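You operate a simulated robot arm through the tools that you are given. There is no shell and no other tool.

Carry out the task below with a simulated robot arm. There is one attempt and no reset: what you move stays moved.

TASK
Clear the jam at station 3 and run its housing out past the gate.
Fine: first the blue width knob to the size printed on the housing, the yellow release lever, and the silver gate open (leave it open); the housing rides in its carrier to the first OUT mark, with no new jam.

The check looks at the end state, three seconds after you hand in, the way a careful person would. Anything else that was tipped, shoved, dropped, spilled or broken makes it a failure.

THE ROBOT
A 7-joint arm with a two-finger parallel gripper, fixed in place. Base frame: the origin is at the foot of the arm, x ahead of it, y to its left, z up. Readings come in cm, rad, newtons and seconds.
Its first joint turns from -2.897 to 2.897 rad. Payload 4.4 kg.
The TCP is the grasp point between the finger pads, 2.3 cm short of the fingertips. In the tool frame z runs along the fingers and y along their closing line. Largest opening 9.4 cm; finger width 3.8, thickness 1; the body of the gripper, 5.4 by 9.6 cm, starts 3.9 cm behind the TCP.
Orientation is that of the tool frame in the base frame, as a unit quaternion [w, x, y, z]. With the fingers straight down and closing along the base's y, the tool's x points along the base's -x, its y along +y and its z along -z.

THE INTERFACE
- The arm moves only by the tool play_rows. Its argument "rows" is a list of rows, each a list of 7 numbers: the shift along the tool's x, y, z in cm, then the turn, a rotation vector about the tool's x, y, z in rad, then the finger opening in cm, from 0 to 9.4. In form: [[dx, dy, dz, wx, wy, wz, hand], ...]. A call has 1 to 20 rows; each row is the pose to reach, as a shift and turn from the pose commanded when the call began, along the tool's axes at that moment. Rows are played at 5 a second. More than 5 cm and 0.15 rad between two rows, or a gripper value outside its range, and nothing of the call is played. A pose out of reach is approached as far as the arm can. The call stops where the force on the tool passes 40 N (or 10 N more than at its start, if that is more) or the arm is blocked; 0.2 s more then pass. The fingers move at their own pace (about 7.2 cm/s each) and stop on an object; they squeeze with about 27 N. The grip force told is the motor's: it shows also when the fingers shut on nothing. Time passes only in rows, and 0.2 s behind the last, so rows that repeat a pose let the fingers close. The reply holds the time, the measured pose of the TCP, the force on the tool along the base axes, the opening and the grip force, in the units named above and with some noise, with the torque about the TCP (base axes, N m) and any sound that the robot's microphone picked up.
- Cameras (640 x 400 px; columns grow to the right, rows downward): "scene" is fixed at [4.99, 49.85, 169.99]; the picture's right is [0.11, -0.99, 0.00], its down [-0.74, -0.08, -0.66] and it looks along [0.66, 0.07, -0.75] (base axes); focal length 295 px, centre (320, 200). "wrist" rides on the gripper at [8.6, 1.6, -7.4] in the tool frame; the picture's right is [-0.18, 0.98, 0.00], its down [-0.58, -0.11, -0.81] and it looks along [-0.79, -0.15, 0.59] (tool axes); focal length 243 px, centre (320, 200).
- snapshot(camera): a new picture of that camera. No time passes.
- locate(camera, pixels): for up to 12 pixels [column, row] of the newest picture of that camera ("zoom" is the newest enlarged one), the place [x, y, z] in the base frame of the surface seen there, good to about 0.3 cm. No time passes.
- zoom(camera, box): a new picture of the part [left, top, right, bottom] of that camera's present view, enlarged. No time passes.
- close_job(): hands the job in; it is judged then, once.

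Unless the task says otherwise, let go and move clear before handing in.

The tools are called as a command line: name --pt "numbers of a row" for each row, then --argument value for the rest, lists and objects as JSON in quotes. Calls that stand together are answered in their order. play_rows: Moves the arm, as the interface text tells. Its arguments: {"type":"object","properties":{"rows":{"type":"array","items":{"type":"array","items":{"type":"number"}}}},"required":["rows"]} The other tools are called the same way: snapshot (camera) takes a picture; locate (camera, pixels) gives the place of the surface under pixels of a picture; zoom (camera, box) takes an enlarged picture of a part of a camera's view; close_job () hands the job in.

At the start:

```text
time: 0.0
ee_pos: [73.81, -0.8, 123.65]
tcp_rot: [0.0, 0.0, 1.0, 0.0]
ft_force: [-0.5, 0.2, -0.4]
torque: [-0.01, 0.01, 0.01]
gripper_width: 9.42
gripper_force: 0.0
```

scene: 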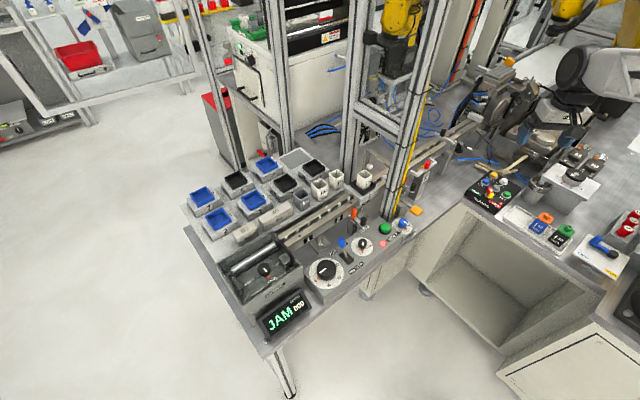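
wrist: 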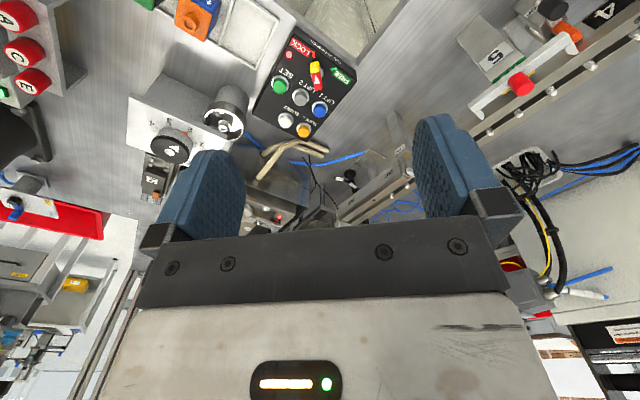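

The scene picture shows a JAM display near (285,318), with a rail and knobs around (325,240). I'll zoom in on the work area to identify station 3, the knob, lever and gate.

zoom --camera "scene" --box '[180, 140, 440, 350]'

zoom --camera "scene" --box '[290, 190, 420, 290]'

zoom --camera "scene" --box '[340, 120, 470, 220]'

zoom --camera "scene" --box '[440, 120, 640, 280]'

```text
1.90 times, centred on (310, 245) of scene
```

zoom: 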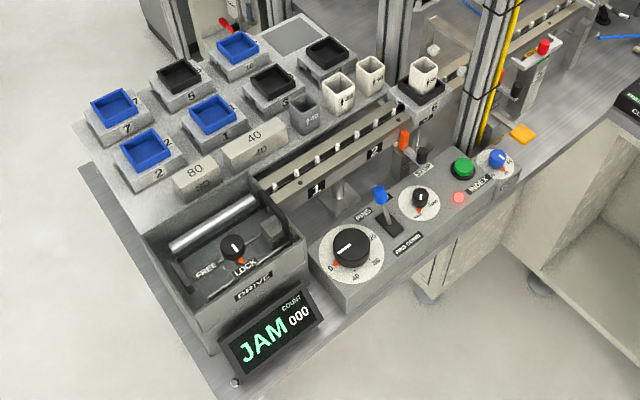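

```text
4.00 times, centred on (355, 240) of scene
```

zoom: 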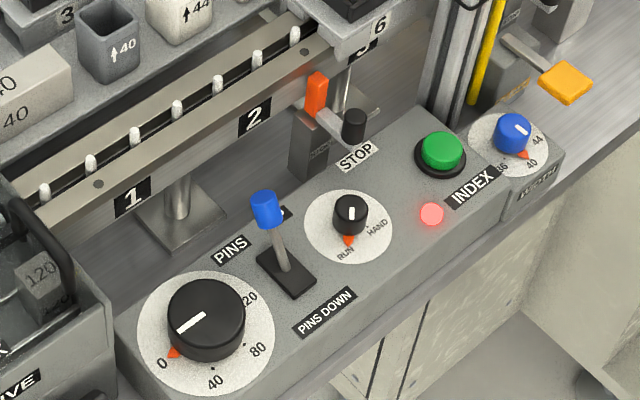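

```text
4.00 times, centred on (405, 170) of scene
```

zoom: 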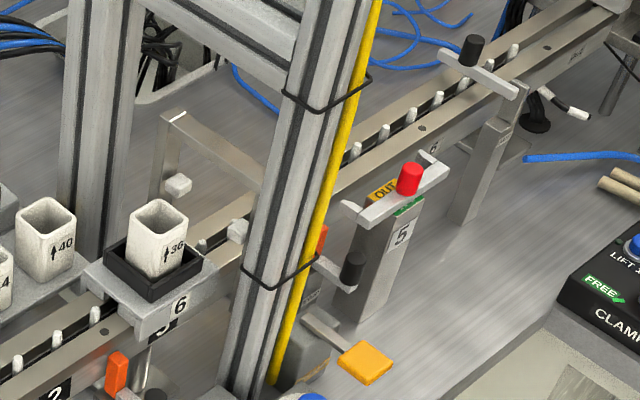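

```text
2.50 times, centred on (540, 200) of scene
```

zoom: 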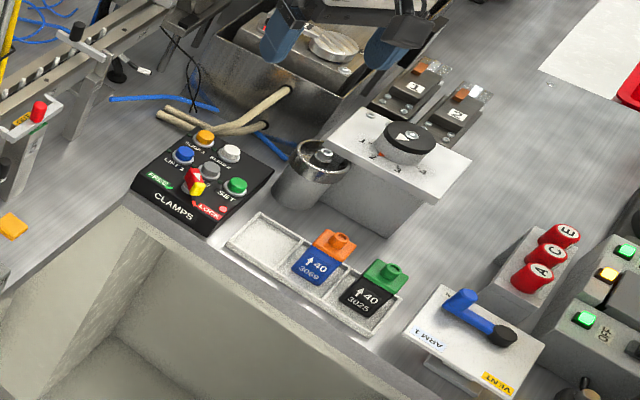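

Station 3 holds carrier 6 with a housing marked 36; the blue knob dial at around (398,223) shows 36/40/44. I'll look closer at the knob, the lever, the gate and the OUT marks.

zoom --camera "scene" --box '[380, 195, 430, 245]'

zoom --camera "scene" --box '[355, 135, 425, 195]'

zoom --camera "scene" --box '[400, 120, 500, 200]'

zoom --camera "scene" --box '[340, 150, 400, 210]'

zoom --camera "wrist" --box '[340, 0, 640, 240]'

```text
8.00 times, centred on (405, 220) of scene
```

zoom: 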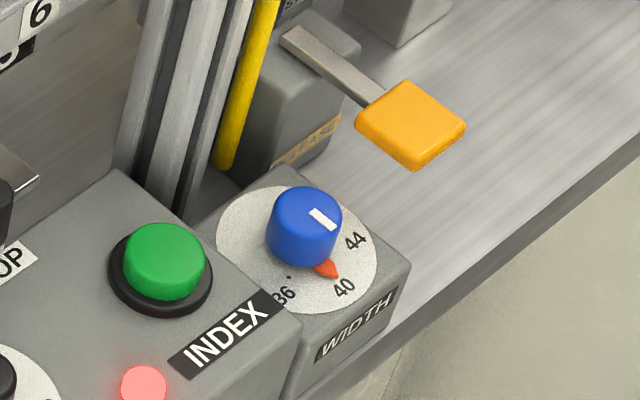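

```text
6.67 times, centred on (390, 165) of scene
```

zoom: 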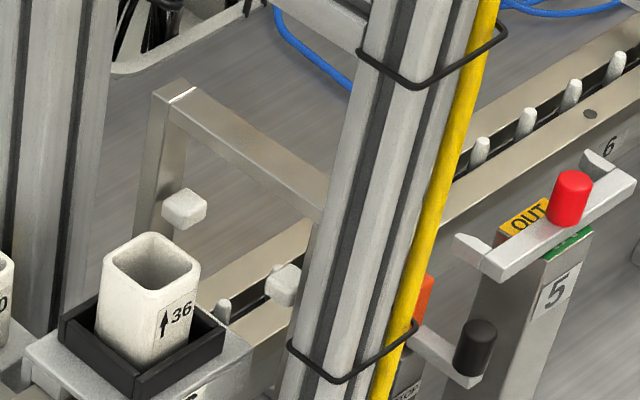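

```text
5.00 times, centred on (450, 160) of scene
```

zoom: 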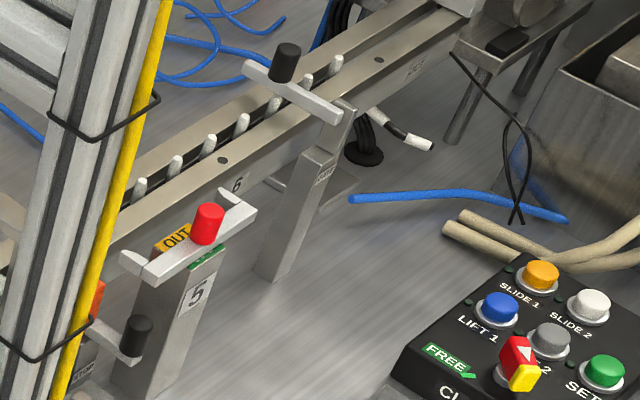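

```text
6.67 times, centred on (370, 180) of scene
```

zoom: 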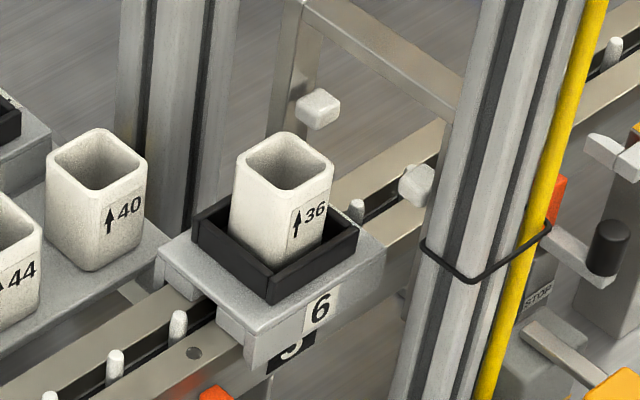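

```text
1.67 times, centred on (490, 120) of wrist
```

zoom: 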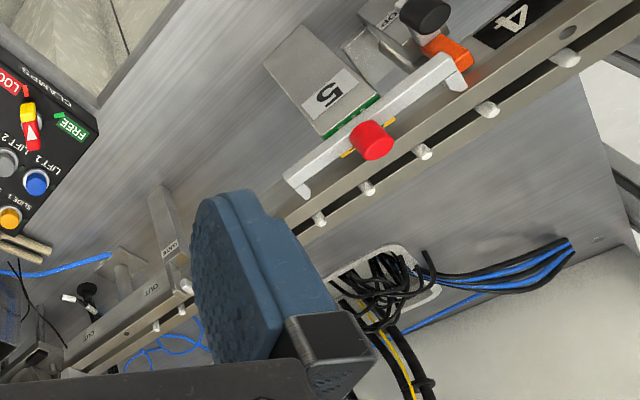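

The red pointer of the blue knob sits at 40 and the housing says 36. I'll read the labels near the gate with tighter zooms and find coordinates.

zoom --camera "wrist" --box '[330, 90, 450, 240]'

zoom --camera "wrist" --box '[450, 0, 640, 140]'

zoom --camera "scene" --box '[430, 115, 500, 170]'

locate --camera "scene" --pixels '[[366, 178], [398, 222], [416, 210], [429, 165], [456, 135], [373, 167], [383, 177], [399, 166], [478, 125], [330, 210], [375, 252], [355, 215]]'

```text
2.67 times, centred on (390, 165) of wrist
```

zoom: 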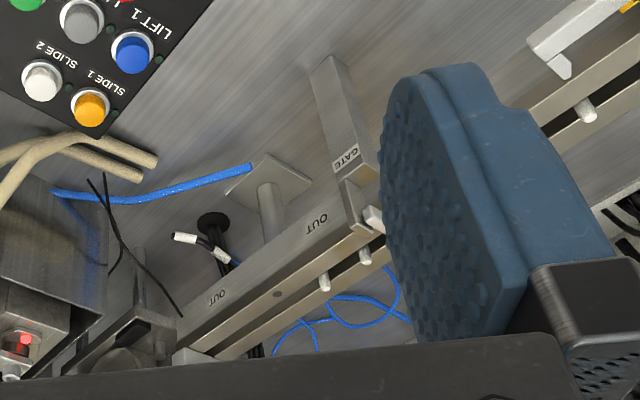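

```text
2.86 times, centred on (545, 70) of wrist
```

zoom: 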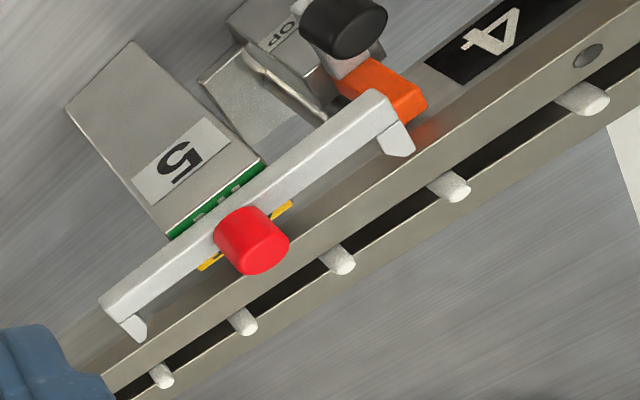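

```text
7.27 times, centred on (465, 142) of scene
```

zoom: 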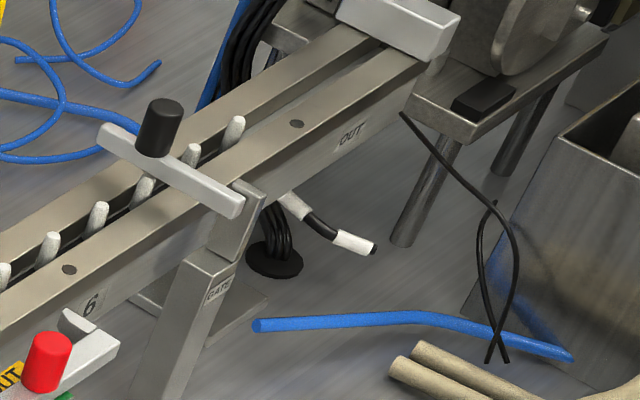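

```text
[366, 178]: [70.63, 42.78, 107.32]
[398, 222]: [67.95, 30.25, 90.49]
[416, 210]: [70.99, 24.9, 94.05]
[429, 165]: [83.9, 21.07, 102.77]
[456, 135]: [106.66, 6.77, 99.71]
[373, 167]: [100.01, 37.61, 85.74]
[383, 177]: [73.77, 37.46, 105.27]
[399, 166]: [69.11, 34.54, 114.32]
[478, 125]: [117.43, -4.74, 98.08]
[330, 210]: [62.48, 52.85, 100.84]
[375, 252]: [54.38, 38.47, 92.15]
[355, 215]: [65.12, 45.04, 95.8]
```

I'll get accurate places on the gate, OUT marks and station 5 clamp from the zoomed pictures.

locate --camera "zoom" --pixels '[[158, 115], [130, 148], [170, 175], [230, 205], [240, 225], [200, 280], [350, 133], [298, 123], [90, 303], [45, 365], [68, 268], [400, 25]]'

snapshot --camera "wrist"

locate --camera "wrist" --pixels '[[388, 173], [370, 202], [395, 148], [404, 170], [408, 173], [380, 200], [521, 84], [497, 108], [572, 40], [500, 57], [552, 8], [345, 220]]'

```text
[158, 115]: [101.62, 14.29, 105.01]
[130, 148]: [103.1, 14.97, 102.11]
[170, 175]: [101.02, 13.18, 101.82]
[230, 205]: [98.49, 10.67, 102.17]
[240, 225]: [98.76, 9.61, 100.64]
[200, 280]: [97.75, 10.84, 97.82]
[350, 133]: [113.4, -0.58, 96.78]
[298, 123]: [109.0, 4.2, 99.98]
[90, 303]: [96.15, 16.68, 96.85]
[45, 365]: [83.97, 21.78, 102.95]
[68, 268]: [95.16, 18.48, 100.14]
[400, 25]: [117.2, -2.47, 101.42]
```

```text
taken
```

wrist: 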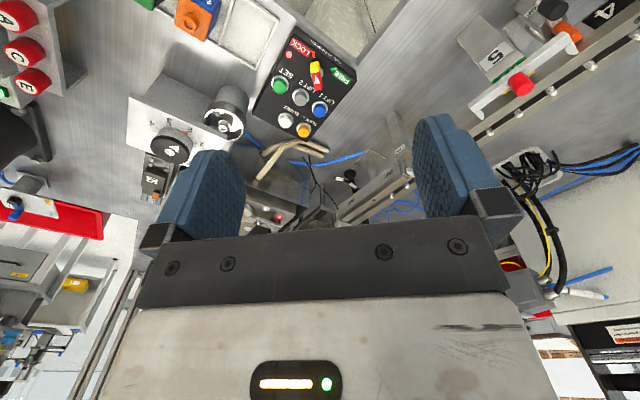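

```text
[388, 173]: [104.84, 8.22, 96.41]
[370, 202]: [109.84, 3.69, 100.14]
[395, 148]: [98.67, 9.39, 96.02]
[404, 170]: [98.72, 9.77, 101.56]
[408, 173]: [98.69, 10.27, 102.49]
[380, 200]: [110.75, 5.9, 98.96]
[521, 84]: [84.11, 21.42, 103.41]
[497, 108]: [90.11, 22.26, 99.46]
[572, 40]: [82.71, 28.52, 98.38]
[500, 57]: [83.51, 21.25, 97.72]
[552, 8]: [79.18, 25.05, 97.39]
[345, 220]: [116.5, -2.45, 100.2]
```

The gate bar crosses the rail at about (101,13,102), and the first OUT mark is at about (105,8,96). I'll move the arm back and turn the wrist camera towards the panel for a closer look.

play_rows --pt "3.5 1.3 0 0 0 -0.08 9.4" --pt "7 2.6 0 0 0 -0.16 9.4" --pt "10.5 3.9 0 0 0 -0.24 9.4" --pt "14 5.2 0 0 0 -0.32 9.4" --pt "17.5 6.5 0 0 0 -0.4 9.4" --pt "21 7.8 0 0 0 -0.48 9.4" --pt "24.5 9.1 0 0 0 -0.56 9.4" --pt "28 10.4 0 0 0 -0.64 9.4" --pt "31.5 11.7 0 0 0 -0.72 9.4" --pt "35 13 0 0 0 -0.785 9.4"

snapshot --camera "wrist"

snapshot --camera "scene"

```text
time: 2.2
ee_pos: [38.62, 12.23, 123.71]
tcp_rot: [0.0, -0.384, 0.923, 0.0]
ft_force: [0.2, -0.5, 1.3]
torque: [-0.01, 0.01, 0.0]
gripper_width: 9.37
gripper_force: 0.0
```

```text
taken
```

wrist: 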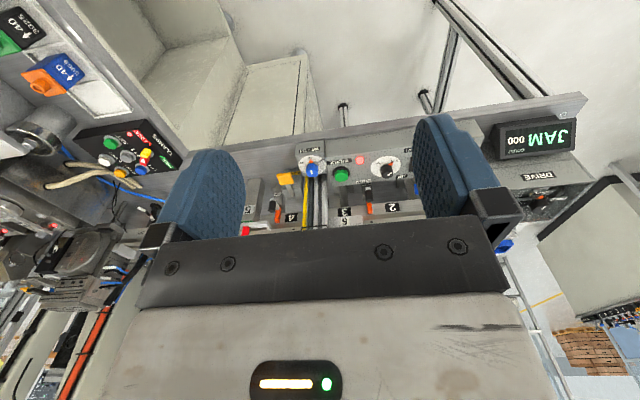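

```text
taken
```

scene: 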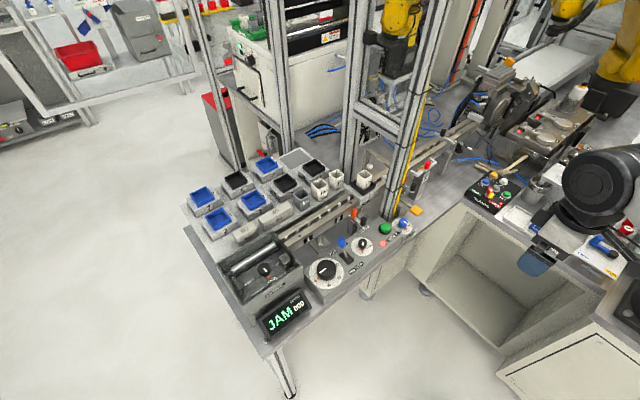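

The upside-down wrist view now shows the panel at rows 150–220. I'll enlarge that part.

zoom --camera "wrist" --box '[235, 130, 425, 240]'

zoom --camera "scene" --box '[370, 120, 480, 240]'

```text
3.37 times, centred on (330, 185) of wrist
```

zoom: 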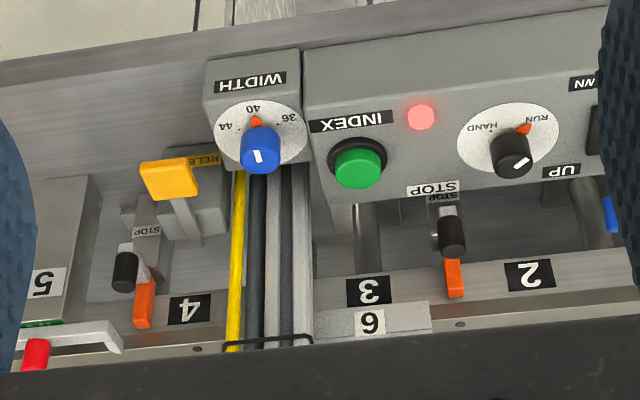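

```text
3.33 times, centred on (425, 180) of scene
```

zoom: 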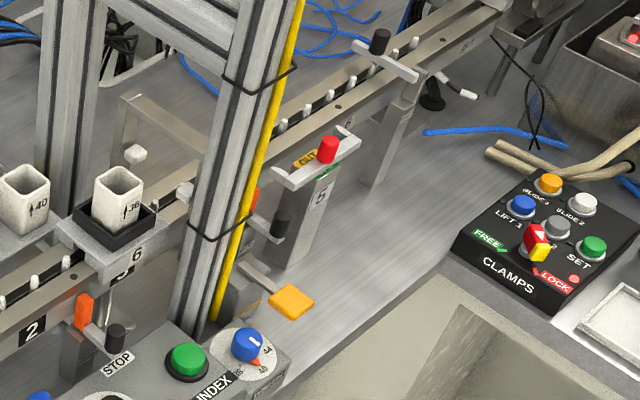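

The panel's WIDTH pointer is at 40, and the pins and stop levers are visible. I'll bring the wrist camera nearer for a sharper look, staying well away from the aluminium post at about (69,34.5).

play_rows --pt "-4 -0.4 1.2 0 0 0 9.4" --pt "-8 -0.8 2.4 0 0 0 9.4" --pt "-12 -1.2 3.6 0 0 0 9.4" --pt "-15 -1.5 5 0 0 0 9.4" --pt "-17 -1.8 6 0 0 0 9.4"

snapshot --camera "wrist"

zoom --camera "wrist" --box '[230, 80, 430, 240]'

```text
time: 3.4
ee_pos: [51.99, 22.88, 117.78]
tcp_rot: [0.002, -0.383, 0.924, 0.001]
ft_force: [0.1, 0.4, -0.2]
torque: [-0.01, -0.02, 0.0]
gripper_width: 9.41
gripper_force: 0.1
```

```text
taken
```

wrist: 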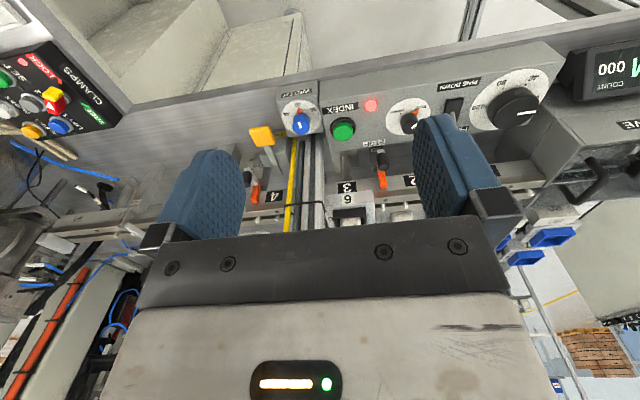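

```text
2.50 times, centred on (330, 160) of wrist
```

zoom: 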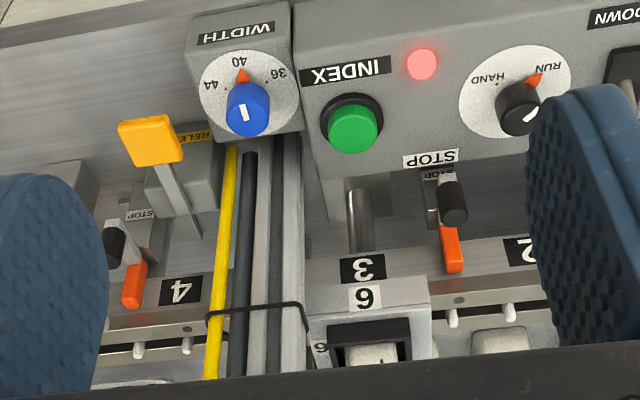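

The view now shows WIDTH knob, release lever, INDEX and both STOPs clearly. I'll get positions of these.

locate --camera "wrist" --pixels '[[302, 125], [298, 118], [312, 108], [297, 104], [283, 112], [262, 136], [252, 127], [270, 145], [276, 158], [345, 130], [318, 228], [290, 170]]'

zoom --camera "wrist" --box '[270, 75, 350, 145]'

zoom --camera "wrist" --box '[60, 140, 260, 260]'

zoom --camera "wrist" --box '[430, 40, 640, 200]'

```text
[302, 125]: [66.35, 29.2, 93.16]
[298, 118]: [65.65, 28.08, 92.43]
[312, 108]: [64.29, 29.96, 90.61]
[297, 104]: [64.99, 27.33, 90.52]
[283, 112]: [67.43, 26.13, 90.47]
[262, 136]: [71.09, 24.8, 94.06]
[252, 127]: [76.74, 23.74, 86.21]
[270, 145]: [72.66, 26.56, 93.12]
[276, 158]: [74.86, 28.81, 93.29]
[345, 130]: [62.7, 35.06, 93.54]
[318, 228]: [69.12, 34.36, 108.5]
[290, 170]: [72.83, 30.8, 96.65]
```

```text
5.71 times, centred on (310, 110) of wrist
```

zoom: 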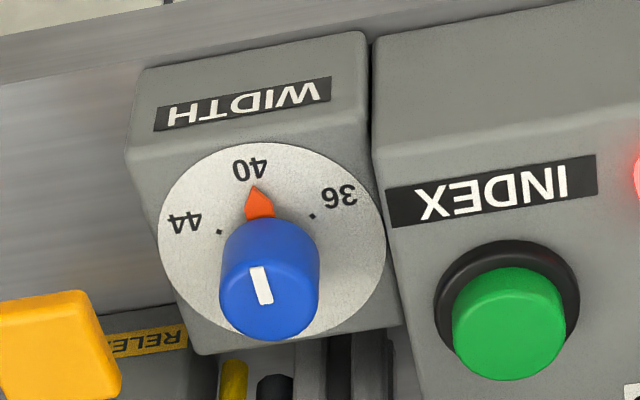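

```text
3.20 times, centred on (160, 200) of wrist
```

zoom: 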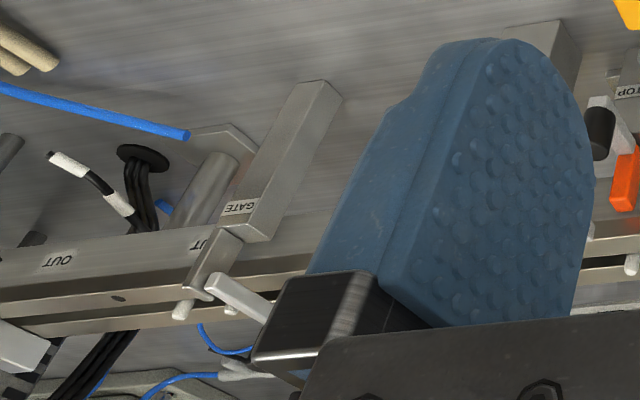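

```text
2.50 times, centred on (535, 120) of wrist
```

zoom: 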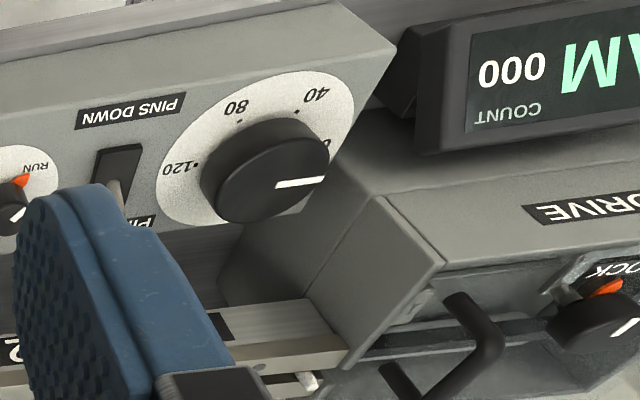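

The orange pointer is at 40; 36 is about 49° clockwise (seen from above) from it. The post stands close behind the knob, so I'll measure the post faces and knob more exactly.

zoom --camera "wrist" --box '[250, 100, 370, 240]'

locate --camera "wrist" --pixels '[[294, 215], [302, 215], [310, 215], [318, 215], [325, 215], [294, 160], [303, 160], [311, 160], [319, 160], [304, 145], [312, 145], [320, 142]]'

locate --camera "scene" --pixels '[[392, 205], [397, 200], [402, 195], [393, 190], [399, 180], [405, 180], [386, 200], [388, 190], [412, 120], [404, 120], [396, 120], [408, 150]]'

```text
2.86 times, centred on (310, 170) of wrist
```

zoom: 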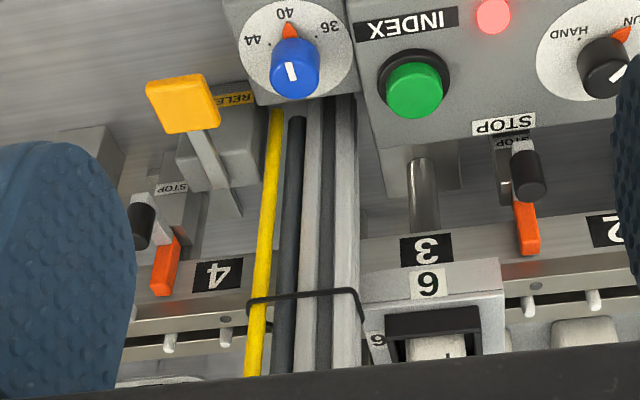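

```text
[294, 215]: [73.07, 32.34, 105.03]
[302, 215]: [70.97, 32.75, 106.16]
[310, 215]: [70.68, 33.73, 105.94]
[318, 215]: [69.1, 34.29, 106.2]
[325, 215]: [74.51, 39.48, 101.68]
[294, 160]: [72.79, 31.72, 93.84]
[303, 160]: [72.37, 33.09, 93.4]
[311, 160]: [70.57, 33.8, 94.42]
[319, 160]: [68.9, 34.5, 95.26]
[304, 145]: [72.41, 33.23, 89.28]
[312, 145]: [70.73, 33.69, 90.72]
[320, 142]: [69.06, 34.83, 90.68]
```

```text
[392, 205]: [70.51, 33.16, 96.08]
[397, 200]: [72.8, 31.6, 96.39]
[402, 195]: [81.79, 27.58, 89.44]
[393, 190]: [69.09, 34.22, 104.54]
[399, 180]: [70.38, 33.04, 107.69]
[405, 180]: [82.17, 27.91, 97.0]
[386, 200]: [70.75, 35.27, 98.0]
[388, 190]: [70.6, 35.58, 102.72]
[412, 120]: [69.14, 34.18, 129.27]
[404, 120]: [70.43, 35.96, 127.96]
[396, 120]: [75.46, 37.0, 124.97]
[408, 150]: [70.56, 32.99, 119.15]
```

The post front face is at n≈73 (4.6 cm behind the knob axis), so I'll tilt the tool when I turn the knob. First I'll move the camera along to inspect stop 4, clamp 5 and the gate.

play_rows --pt "0 -4.5 0 0 0 0 9.4" --pt "0 -9 0 0 0 0 9.4" --pt "0 -13.5 0 0 0 0 9.4" --pt "0 -18 0 0 0 0 9.4" --pt "0 -22.5 0.5 0 0 0 9.4" --pt "0 -27 1 0 0 0 9.4" --pt "0 -31 1.5 0 0 0 9.4"

snapshot --camera "wrist"

zoom --camera "wrist" --box '[235, 110, 425, 240]'

```text
time: 5.0
ee_pos: [74.0, 0.87, 116.23]
tcp_rot: [0.0, -0.383, 0.924, -0.001]
ft_force: [0.8, -1.1, 0.6]
torque: [0.02, 0.04, 0.0]
gripper_width: 9.39
gripper_force: 0.0
```

```text
taken
```

wrist: 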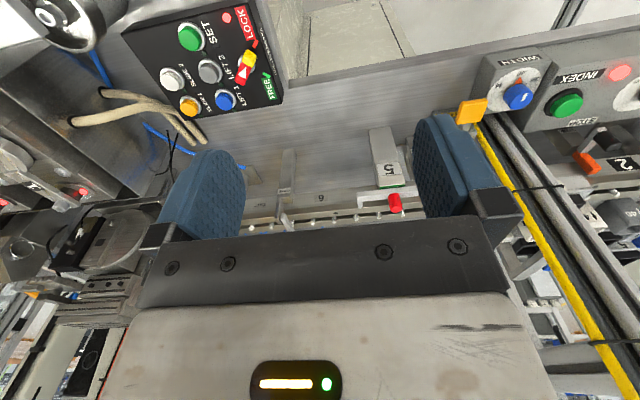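

```text
3.08 times, centred on (330, 175) of wrist
```

zoom: 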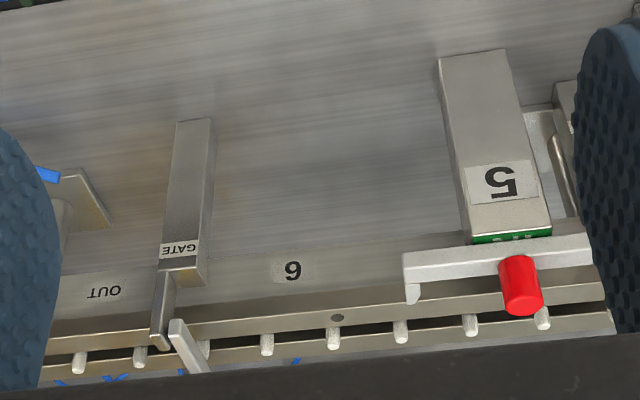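

The gate, OUT mark and clamp 5 are visible at the bottom of the free view. I'll move 15 cm towards the rail to see them at a better angle.

play_rows --pt "-4 0 0 0 0 0 9.4" --pt "-8 0 0 0 0 0 9.4" --pt "-12 0 0 0 0 0 9.4" --pt "-15 0 0 0 0 0 9.4"

snapshot --camera "wrist"

zoom --camera "wrist" --box '[235, 80, 425, 230]'

zoom --camera "wrist" --box '[400, 0, 640, 140]'

```text
time: 6.0
ee_pos: [84.53, 11.62, 116.37]
tcp_rot: [0.0, -0.383, 0.924, 0.0]
ft_force: [-0.3, -0.3, 0.1]
torque: [0.01, 0.01, 0.0]
gripper_width: 9.41
gripper_force: 0.0
```

```text
taken
```

wrist: 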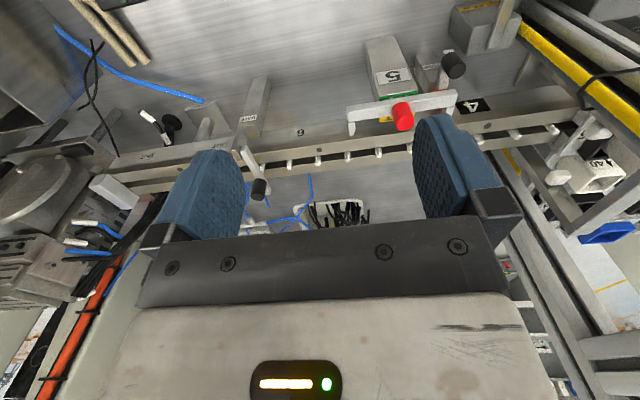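

```text
2.67 times, centred on (330, 155) of wrist
```

zoom: 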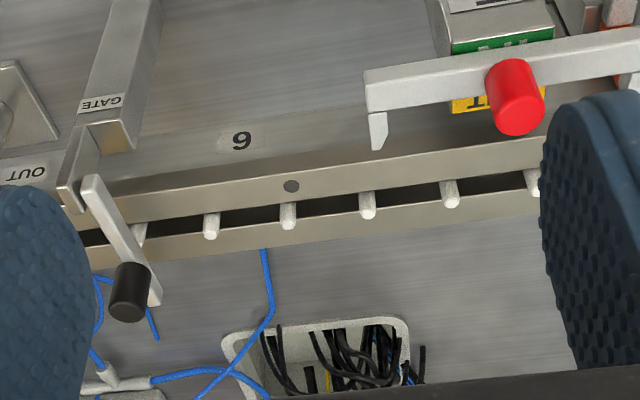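

```text
2.67 times, centred on (520, 70) of wrist
```

zoom: 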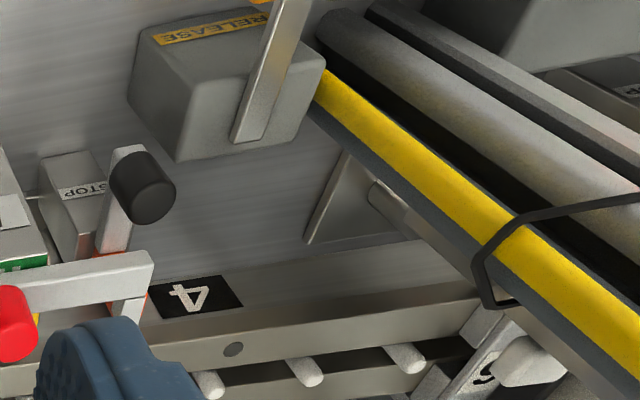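

The gate bar crosses above the rail with a black knob at its far end, and clamp 5 shows a yellow "OUT" label. I'll zoom in to read the clamp's and stop's labels, and measure the gate.

zoom --camera "wrist" --box '[340, 60, 470, 140]'

zoom --camera "wrist" --box '[225, 90, 305, 210]'

locate --camera "wrist" --pixels '[[258, 187], [258, 200], [241, 150], [247, 165], [234, 152], [252, 132], [245, 118], [299, 132], [318, 161], [404, 115], [352, 122], [454, 65]]'

```text
4.92 times, centred on (405, 100) of wrist
```

zoom: 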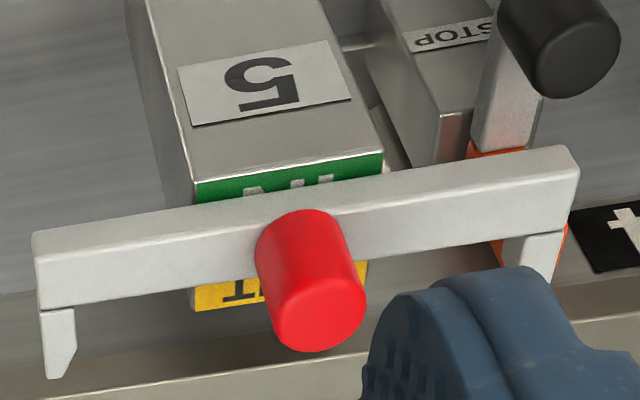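

```text
3.33 times, centred on (265, 150) of wrist
```

zoom: 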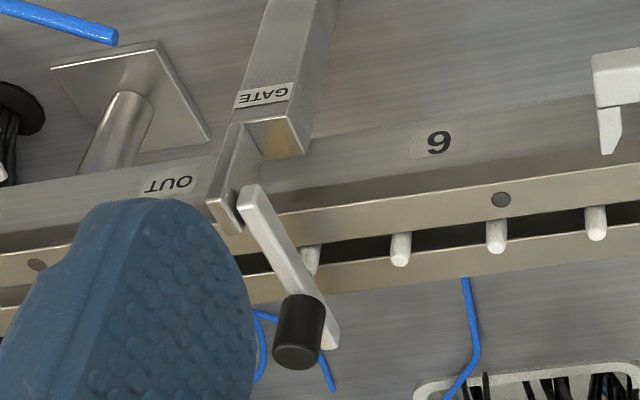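

```text
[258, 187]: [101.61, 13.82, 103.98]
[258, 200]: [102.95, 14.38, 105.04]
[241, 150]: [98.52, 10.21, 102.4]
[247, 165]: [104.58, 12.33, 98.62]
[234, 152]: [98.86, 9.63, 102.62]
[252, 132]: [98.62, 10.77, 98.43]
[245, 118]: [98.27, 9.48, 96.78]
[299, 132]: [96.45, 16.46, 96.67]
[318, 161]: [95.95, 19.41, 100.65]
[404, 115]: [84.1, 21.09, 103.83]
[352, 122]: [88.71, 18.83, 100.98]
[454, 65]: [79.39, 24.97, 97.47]
```

The yellow "OUT" and the green label flank the clamp bar, with prong tips short of the rail. I'll bring the camera closer to the gate hinge to understand how it opens.

play_rows --pt "-0.5 -2 1 0 0 0 9.4" --pt "-1 -4 2 0 0 0 9.4" --pt "-1.5 -6 3 0 0 0 9.4" --pt "-2 -8 4 0 0 0 9.4"

snapshot --camera "wrist"

zoom --camera "wrist" --box '[245, 60, 385, 230]'

zoom --camera "wrist" --box '[255, 90, 325, 170]'

```text
time: 7.0
ee_pos: [91.57, 7.28, 112.31]
tcp_rot: [0.0, -0.384, 0.923, 0.0]
ft_force: [-0.5, -0.7, 0.0]
torque: [0.01, 0.0, -0.03]
gripper_width: 9.4
gripper_force: 0.0
```

```text
taken
```

wrist: 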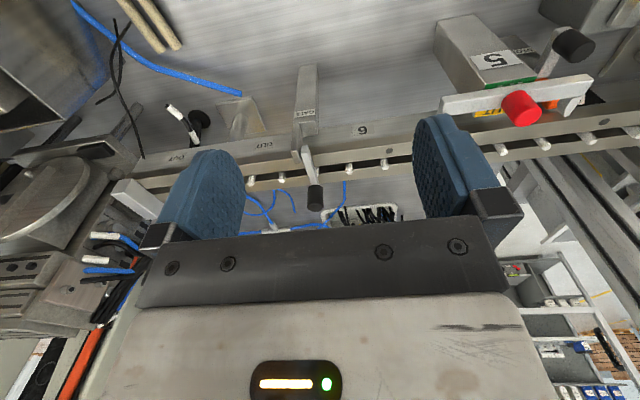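

```text
2.35 times, centred on (315, 145) of wrist
```

zoom: 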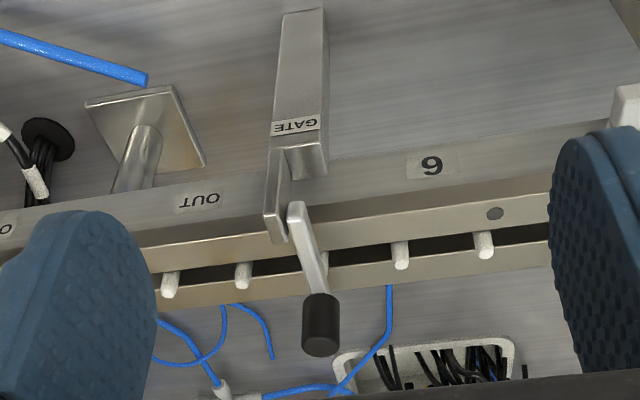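

```text
5.00 times, centred on (290, 130) of wrist
```

zoom: 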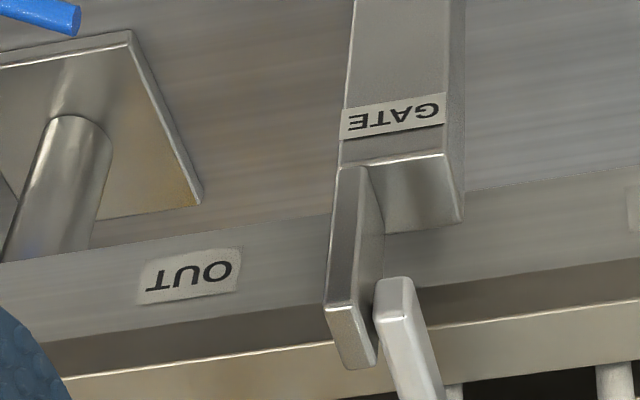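

The gate bar is attached to the side of an upright plate, so it pivots about an axis along the rail and lifts up like a barrier. I'll check the stop at station 4 in this view and get coordinates.

zoom --camera "wrist" --box '[430, 0, 640, 170]'

locate --camera "wrist" --pixels '[[315, 190], [316, 203], [305, 150], [312, 172], [299, 155], [303, 135], [551, 104], [575, 45], [556, 50], [448, 112], [522, 110], [575, 100]]'

zoom --camera "scene" --box '[380, 130, 440, 200]'

zoom --camera "scene" --box '[330, 190, 380, 230]'

```text
2.35 times, centred on (535, 85) of wrist
```

zoom: 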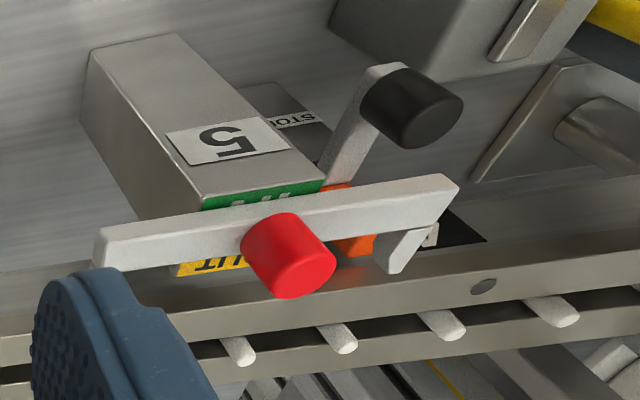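

```text
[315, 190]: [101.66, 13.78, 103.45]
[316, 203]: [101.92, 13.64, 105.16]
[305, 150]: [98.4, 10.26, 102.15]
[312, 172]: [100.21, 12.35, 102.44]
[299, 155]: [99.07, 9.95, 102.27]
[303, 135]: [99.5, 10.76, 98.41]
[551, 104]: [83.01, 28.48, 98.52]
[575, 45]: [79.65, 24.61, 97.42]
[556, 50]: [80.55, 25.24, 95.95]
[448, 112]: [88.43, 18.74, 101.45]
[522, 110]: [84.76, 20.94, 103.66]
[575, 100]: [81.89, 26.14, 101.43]
```

```text
5.71 times, centred on (410, 165) of scene
```

zoom: 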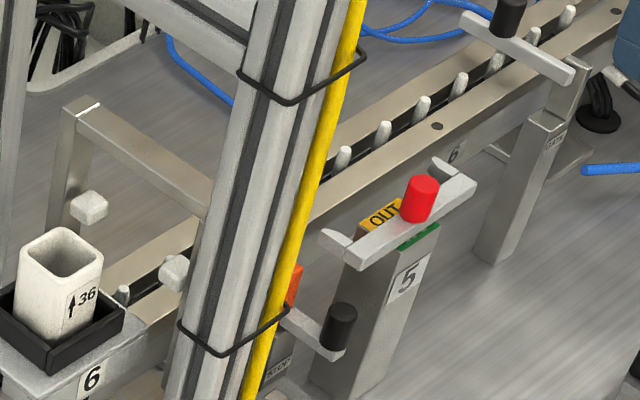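

```text
10.00 times, centred on (355, 210) of scene
```

zoom: 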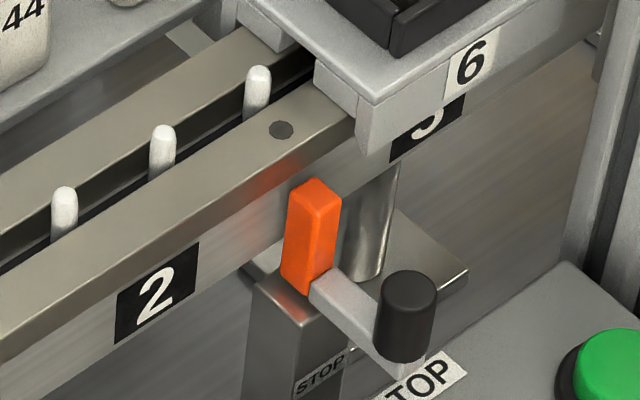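

The orange stop tab stands just in front of the rail face and the carrier has a front skirt, so I need to know if they would collide. I'll locate the tab top, the skirt edges and station labels.

locate --camera "zoom" --pixels '[[315, 188], [335, 200], [290, 275], [315, 280], [385, 100], [370, 145], [362, 120], [320, 70], [340, 95], [282, 130], [408, 290], [440, 90]]'

locate --camera "scene" --pixels '[[387, 166], [379, 182], [372, 194], [360, 178], [352, 182], [356, 175], [384, 172], [360, 195], [368, 168], [377, 184], [365, 190], [349, 180]]'

```text
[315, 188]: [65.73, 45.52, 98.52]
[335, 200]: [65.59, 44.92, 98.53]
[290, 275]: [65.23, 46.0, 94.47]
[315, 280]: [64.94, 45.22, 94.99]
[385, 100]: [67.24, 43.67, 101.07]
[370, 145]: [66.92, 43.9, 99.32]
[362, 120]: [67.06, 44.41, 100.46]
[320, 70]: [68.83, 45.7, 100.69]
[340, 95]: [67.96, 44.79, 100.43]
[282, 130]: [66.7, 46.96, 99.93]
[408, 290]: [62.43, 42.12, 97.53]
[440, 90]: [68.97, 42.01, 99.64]
```

```text
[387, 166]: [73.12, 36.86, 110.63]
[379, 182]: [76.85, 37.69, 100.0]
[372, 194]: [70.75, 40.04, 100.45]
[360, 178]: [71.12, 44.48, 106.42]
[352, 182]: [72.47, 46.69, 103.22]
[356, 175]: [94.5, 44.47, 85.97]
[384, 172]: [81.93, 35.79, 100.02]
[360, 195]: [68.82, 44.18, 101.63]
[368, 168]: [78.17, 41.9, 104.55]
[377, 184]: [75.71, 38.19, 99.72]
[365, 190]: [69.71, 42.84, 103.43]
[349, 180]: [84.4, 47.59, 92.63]
```

The stop tabs top out at z≈98.5 while the carrier skirt ends at z≈99.2, and clamp 5 is retracted, so they are clear. Next I'll return to the WIDTH knob for a close look before gripping it.

play_rows --pt "4 3 0 0 0 0 5.0" --pt "8 6 0 0 0 0 5.0" --pt "11.9 9 0 0 0 0 5.0" --pt "11.9 14 0 0 0 0 5.0" --pt "11.9 19 0 0 0 0 5.0" --pt "11.9 24 0 0 0 0 5.0" --pt "11.9 29 0 0 0 0 5.0" --pt "11.9 32.6 0 0 0 0 5.0"

snapshot --camera "wrist"

zoom --camera "wrist" --box '[260, 60, 380, 160]'

```text
time: 8.8
ee_pos: [60.18, 21.87, 112.29]
tcp_rot: [0.0, -0.382, 0.924, 0.0]
ft_force: [0.7, -0.3, -0.1]
torque: [0.0, 0.02, -0.03]
gripper_width: 4.99
gripper_force: 0.0
```

```text
taken
```

wrist: 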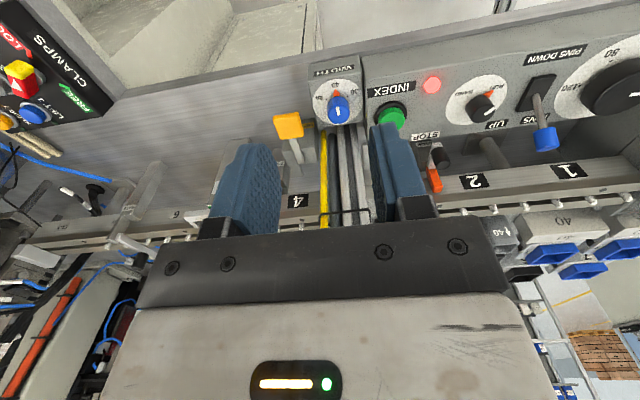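

```text
4.00 times, centred on (320, 110) of wrist
```

zoom: 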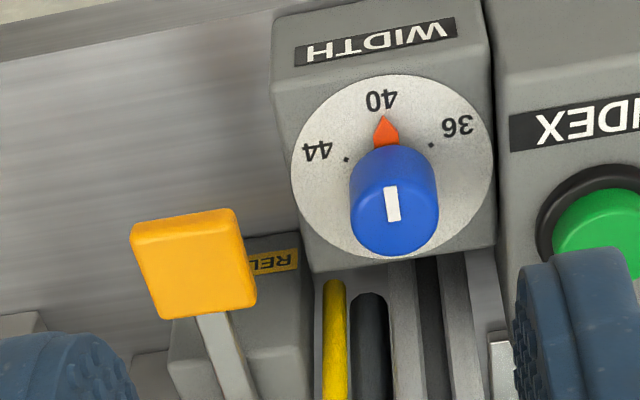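

The knob is clearly visible at zoom (394,215). I'll locate several points around the dial rim and knob top to average out its centre.

locate --camera "zoom" --pixels '[[298, 166], [487, 166], [392, 80], [392, 253], [330, 100], [455, 100], [394, 215], [394, 248], [358, 215], [430, 215], [432, 145], [347, 159]]'

locate --camera "zoom" --pixels '[[394, 225], [385, 225], [405, 225], [394, 195], [394, 235], [375, 215], [415, 215], [190, 270], [140, 235], [235, 220], [155, 310], [250, 295]]'

```text
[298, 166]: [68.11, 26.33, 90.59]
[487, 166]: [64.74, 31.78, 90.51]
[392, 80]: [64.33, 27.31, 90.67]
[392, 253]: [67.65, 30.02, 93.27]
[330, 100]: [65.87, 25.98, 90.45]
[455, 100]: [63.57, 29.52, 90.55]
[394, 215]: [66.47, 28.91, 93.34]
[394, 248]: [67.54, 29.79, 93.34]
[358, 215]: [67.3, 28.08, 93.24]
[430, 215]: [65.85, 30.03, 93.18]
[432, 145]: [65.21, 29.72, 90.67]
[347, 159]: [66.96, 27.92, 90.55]
```

```text
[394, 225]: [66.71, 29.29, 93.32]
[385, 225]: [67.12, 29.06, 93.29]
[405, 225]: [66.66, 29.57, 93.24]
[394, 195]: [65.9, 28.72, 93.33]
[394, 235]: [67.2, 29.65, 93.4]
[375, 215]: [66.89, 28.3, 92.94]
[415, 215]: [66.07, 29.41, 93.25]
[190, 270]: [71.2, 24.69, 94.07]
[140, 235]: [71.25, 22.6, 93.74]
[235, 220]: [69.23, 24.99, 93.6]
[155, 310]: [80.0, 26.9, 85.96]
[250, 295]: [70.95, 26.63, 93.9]
```

The knob axis is at (66.5, 29.05), its top at z 93.3; the 36 dot is about 67° clockwise from the pointer. I'll yaw the tool to start, then tilt it so that the hand leans away from the post.

play_rows --pt "0 0 0 0 0 -0.12 4.4" --pt "0 0 0 0 0 -0.24 4.4" --pt "0 0 0 0 0 -0.36 4.4" --pt "0 0 0 0 0 -0.48 4.4" --pt "0 0 0 0 0 -0.59 4.4" --pt "0 0 0 0 0 -0.59 4.4"

play_rows --pt "0 0 0 0 -0.12 0 4.4" --pt "0 0 0 0 -0.24 0 4.4" --pt "0 0 0 0 -0.35 0 4.4" --pt "0 0 0 0 -0.35 0 4.4"

snapshot --camera "wrist"

```text
time: 10.2
ee_pos: [60.39, 22.04, 112.26]
tcp_rot: [0.0, -0.636, 0.772, 0.0]
ft_force: [0.6, -0.1, -0.6]
torque: [-0.01, 0.02, -0.03]
gripper_width: 4.39
gripper_force: 0.0
```

```text
time: 11.2
ee_pos: [60.1, 21.89, 112.18]
tcp_rot: [0.135, -0.625, 0.761, 0.111]
ft_force: [-0.5, 0.1, 0.2]
torque: [0.01, 0.0, 0.01]
gripper_width: 4.4
gripper_force: 0.0
```

```text
taken
```

wrist: 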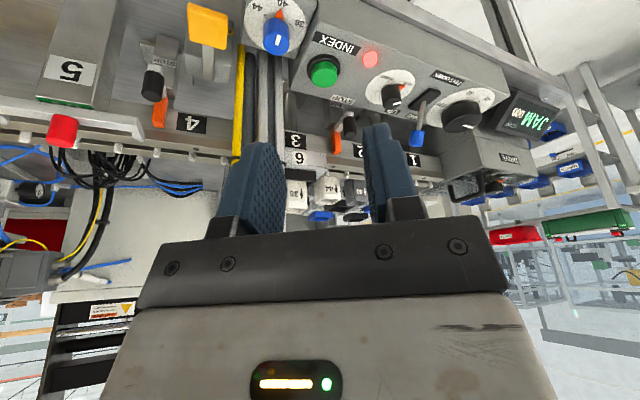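

The tool is yawed and tilted 20° as planned. Now I'll move to hover 10 cm above the knob's axis and check alignment.

play_rows --pt "-1.62 -1.59 3.52 0 0 0 4.4" --pt "-3.25 -3.19 7.04 0 0 0 4.4" --pt "-4.87 -4.78 10.56 0 0 0 4.4" --pt "-4.87 -4.78 10.56 0 0 0 4.4"

snapshot --camera "wrist"

snapshot --camera "scene"

zoom --camera "scene" --box '[350, 150, 450, 250]'

```text
time: 12.2
ee_pos: [66.54, 29.18, 103.86]
tcp_rot: [0.135, -0.625, 0.761, 0.11]
ft_force: [-0.2, 0.4, 1.6]
torque: [0.02, -0.01, 0.04]
gripper_width: 4.39
gripper_force: 0.1
```

```text
taken
```

wrist: 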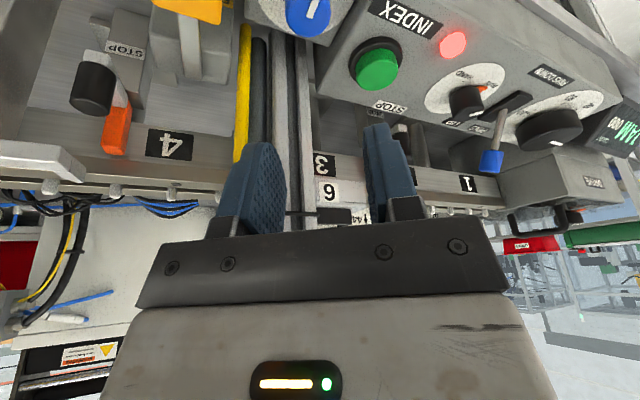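

```text
taken
```

scene: 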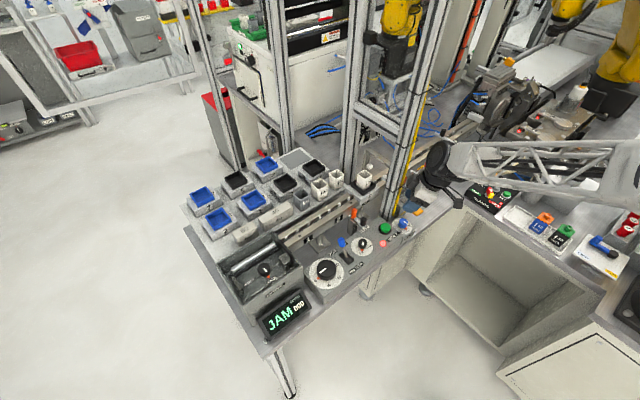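

```text
4.00 times, centred on (400, 200) of scene
```

zoom: 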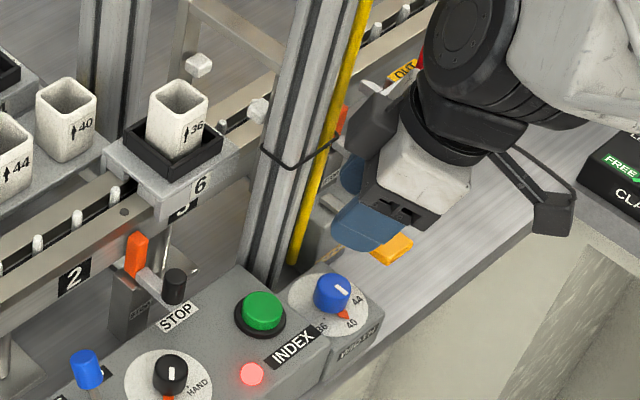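

The hand hovers over the knob with clearance to the post. I'll descend straight to TCP z≈94 with the fingers open around the knob.

play_rows --pt "1.03 0 2.82 0 0 0 4.4" --pt "2.06 0 5.63 0 0 0 4.4" --pt "2.75 0 7.51 0 0 0 4.4" --pt "3.1 0 8.45 0 0 0 4.4" --pt "3.3 0 9.0 0 0 0 4.4" --pt "3.44 0 9.39 0 0 0 4.4"

snapshot --camera "wrist"

zoom --camera "scene" --box '[370, 180, 430, 250]'

```text
time: 13.6
ee_pos: [66.55, 29.04, 93.94]
tcp_rot: [0.133, -0.625, 0.761, 0.11]
ft_force: [-0.8, 0.0, 0.1]
torque: [-0.01, 0.04, 0.02]
gripper_width: 4.37
gripper_force: 0.1
```

```text
taken
```

wrist: 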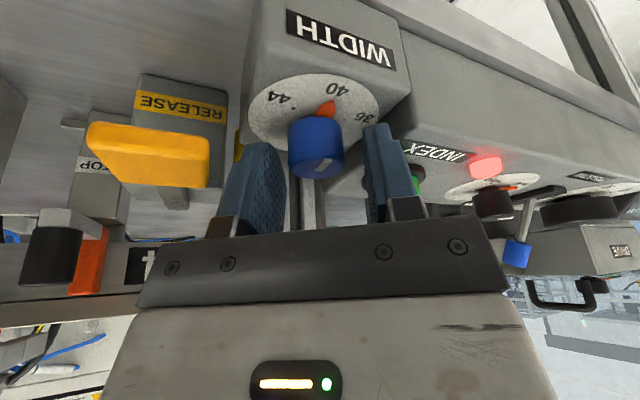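

```text
5.71 times, centred on (400, 215) of scene
```

zoom: 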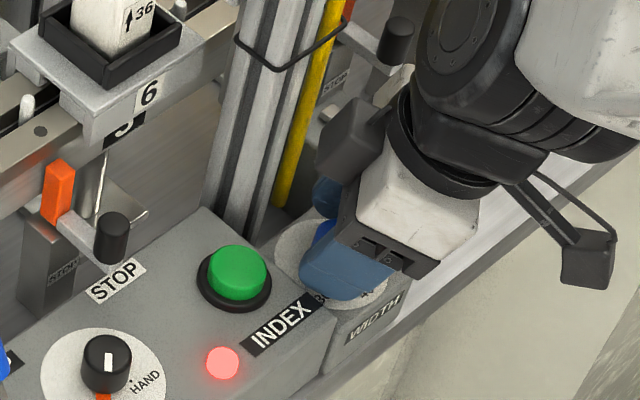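

The knob sits centred between the fingers in the wrist view at (316,150). Now I'll close on it.

play_rows --pt "0 0 0 0 0 0 3.0" --pt "0 0 0 0 0 0 0" --pt "0 0 0 0 0 0 0" --pt "0 0 0 0 0 0 0"

snapshot --camera "wrist"

```text
time: 14.4
ee_pos: [66.67, 29.09, 93.9]
tcp_rot: [0.135, -0.625, 0.761, 0.11]
ft_force: [8.0, 0.4, -5.6]
torque: [0.1, -0.06, 0.01]
gripper_width: 2.72
gripper_force: 45.0
stopped in row 4: the force on the tool passed its limit at 42 N (the readings are from after the stop); the commanded pose is now the measured one
```

```text
taken
```

wrist: 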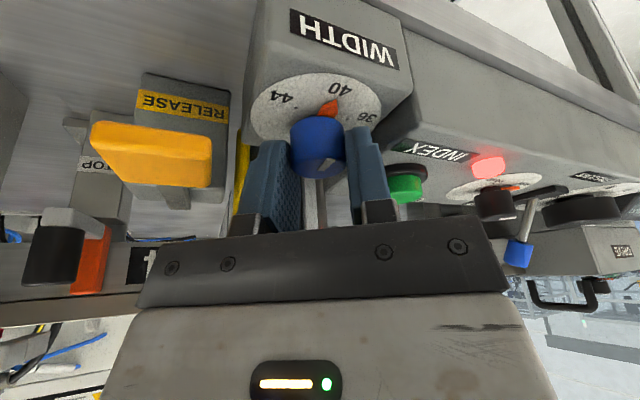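

The grip holds the knob at 2.72 cm width. I'll turn it clockwise in small steps about the vertical axis, first 0.2 rad as a test.

play_rows --pt "0 0 0 0.017 0 0.047 0" --pt "0 0 0 0.034 0 0.094 0" --pt "0 0 0 0.052 0 0.141 0" --pt "0 0 0 0.069 0 0.188 0"

snapshot --camera "wrist"

```text
time: 15.4
ee_pos: [66.69, 29.09, 94.0]
tcp_rot: [0.146, -0.545, 0.82, 0.096]
ft_force: [6.9, -4.9, -4.3]
torque: [-0.86, 0.2, 0.01]
gripper_width: 2.73
gripper_force: 45.3
```

```text
taken
```

wrist: 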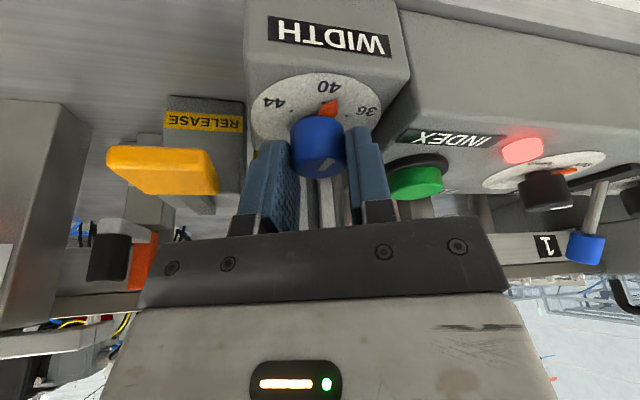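

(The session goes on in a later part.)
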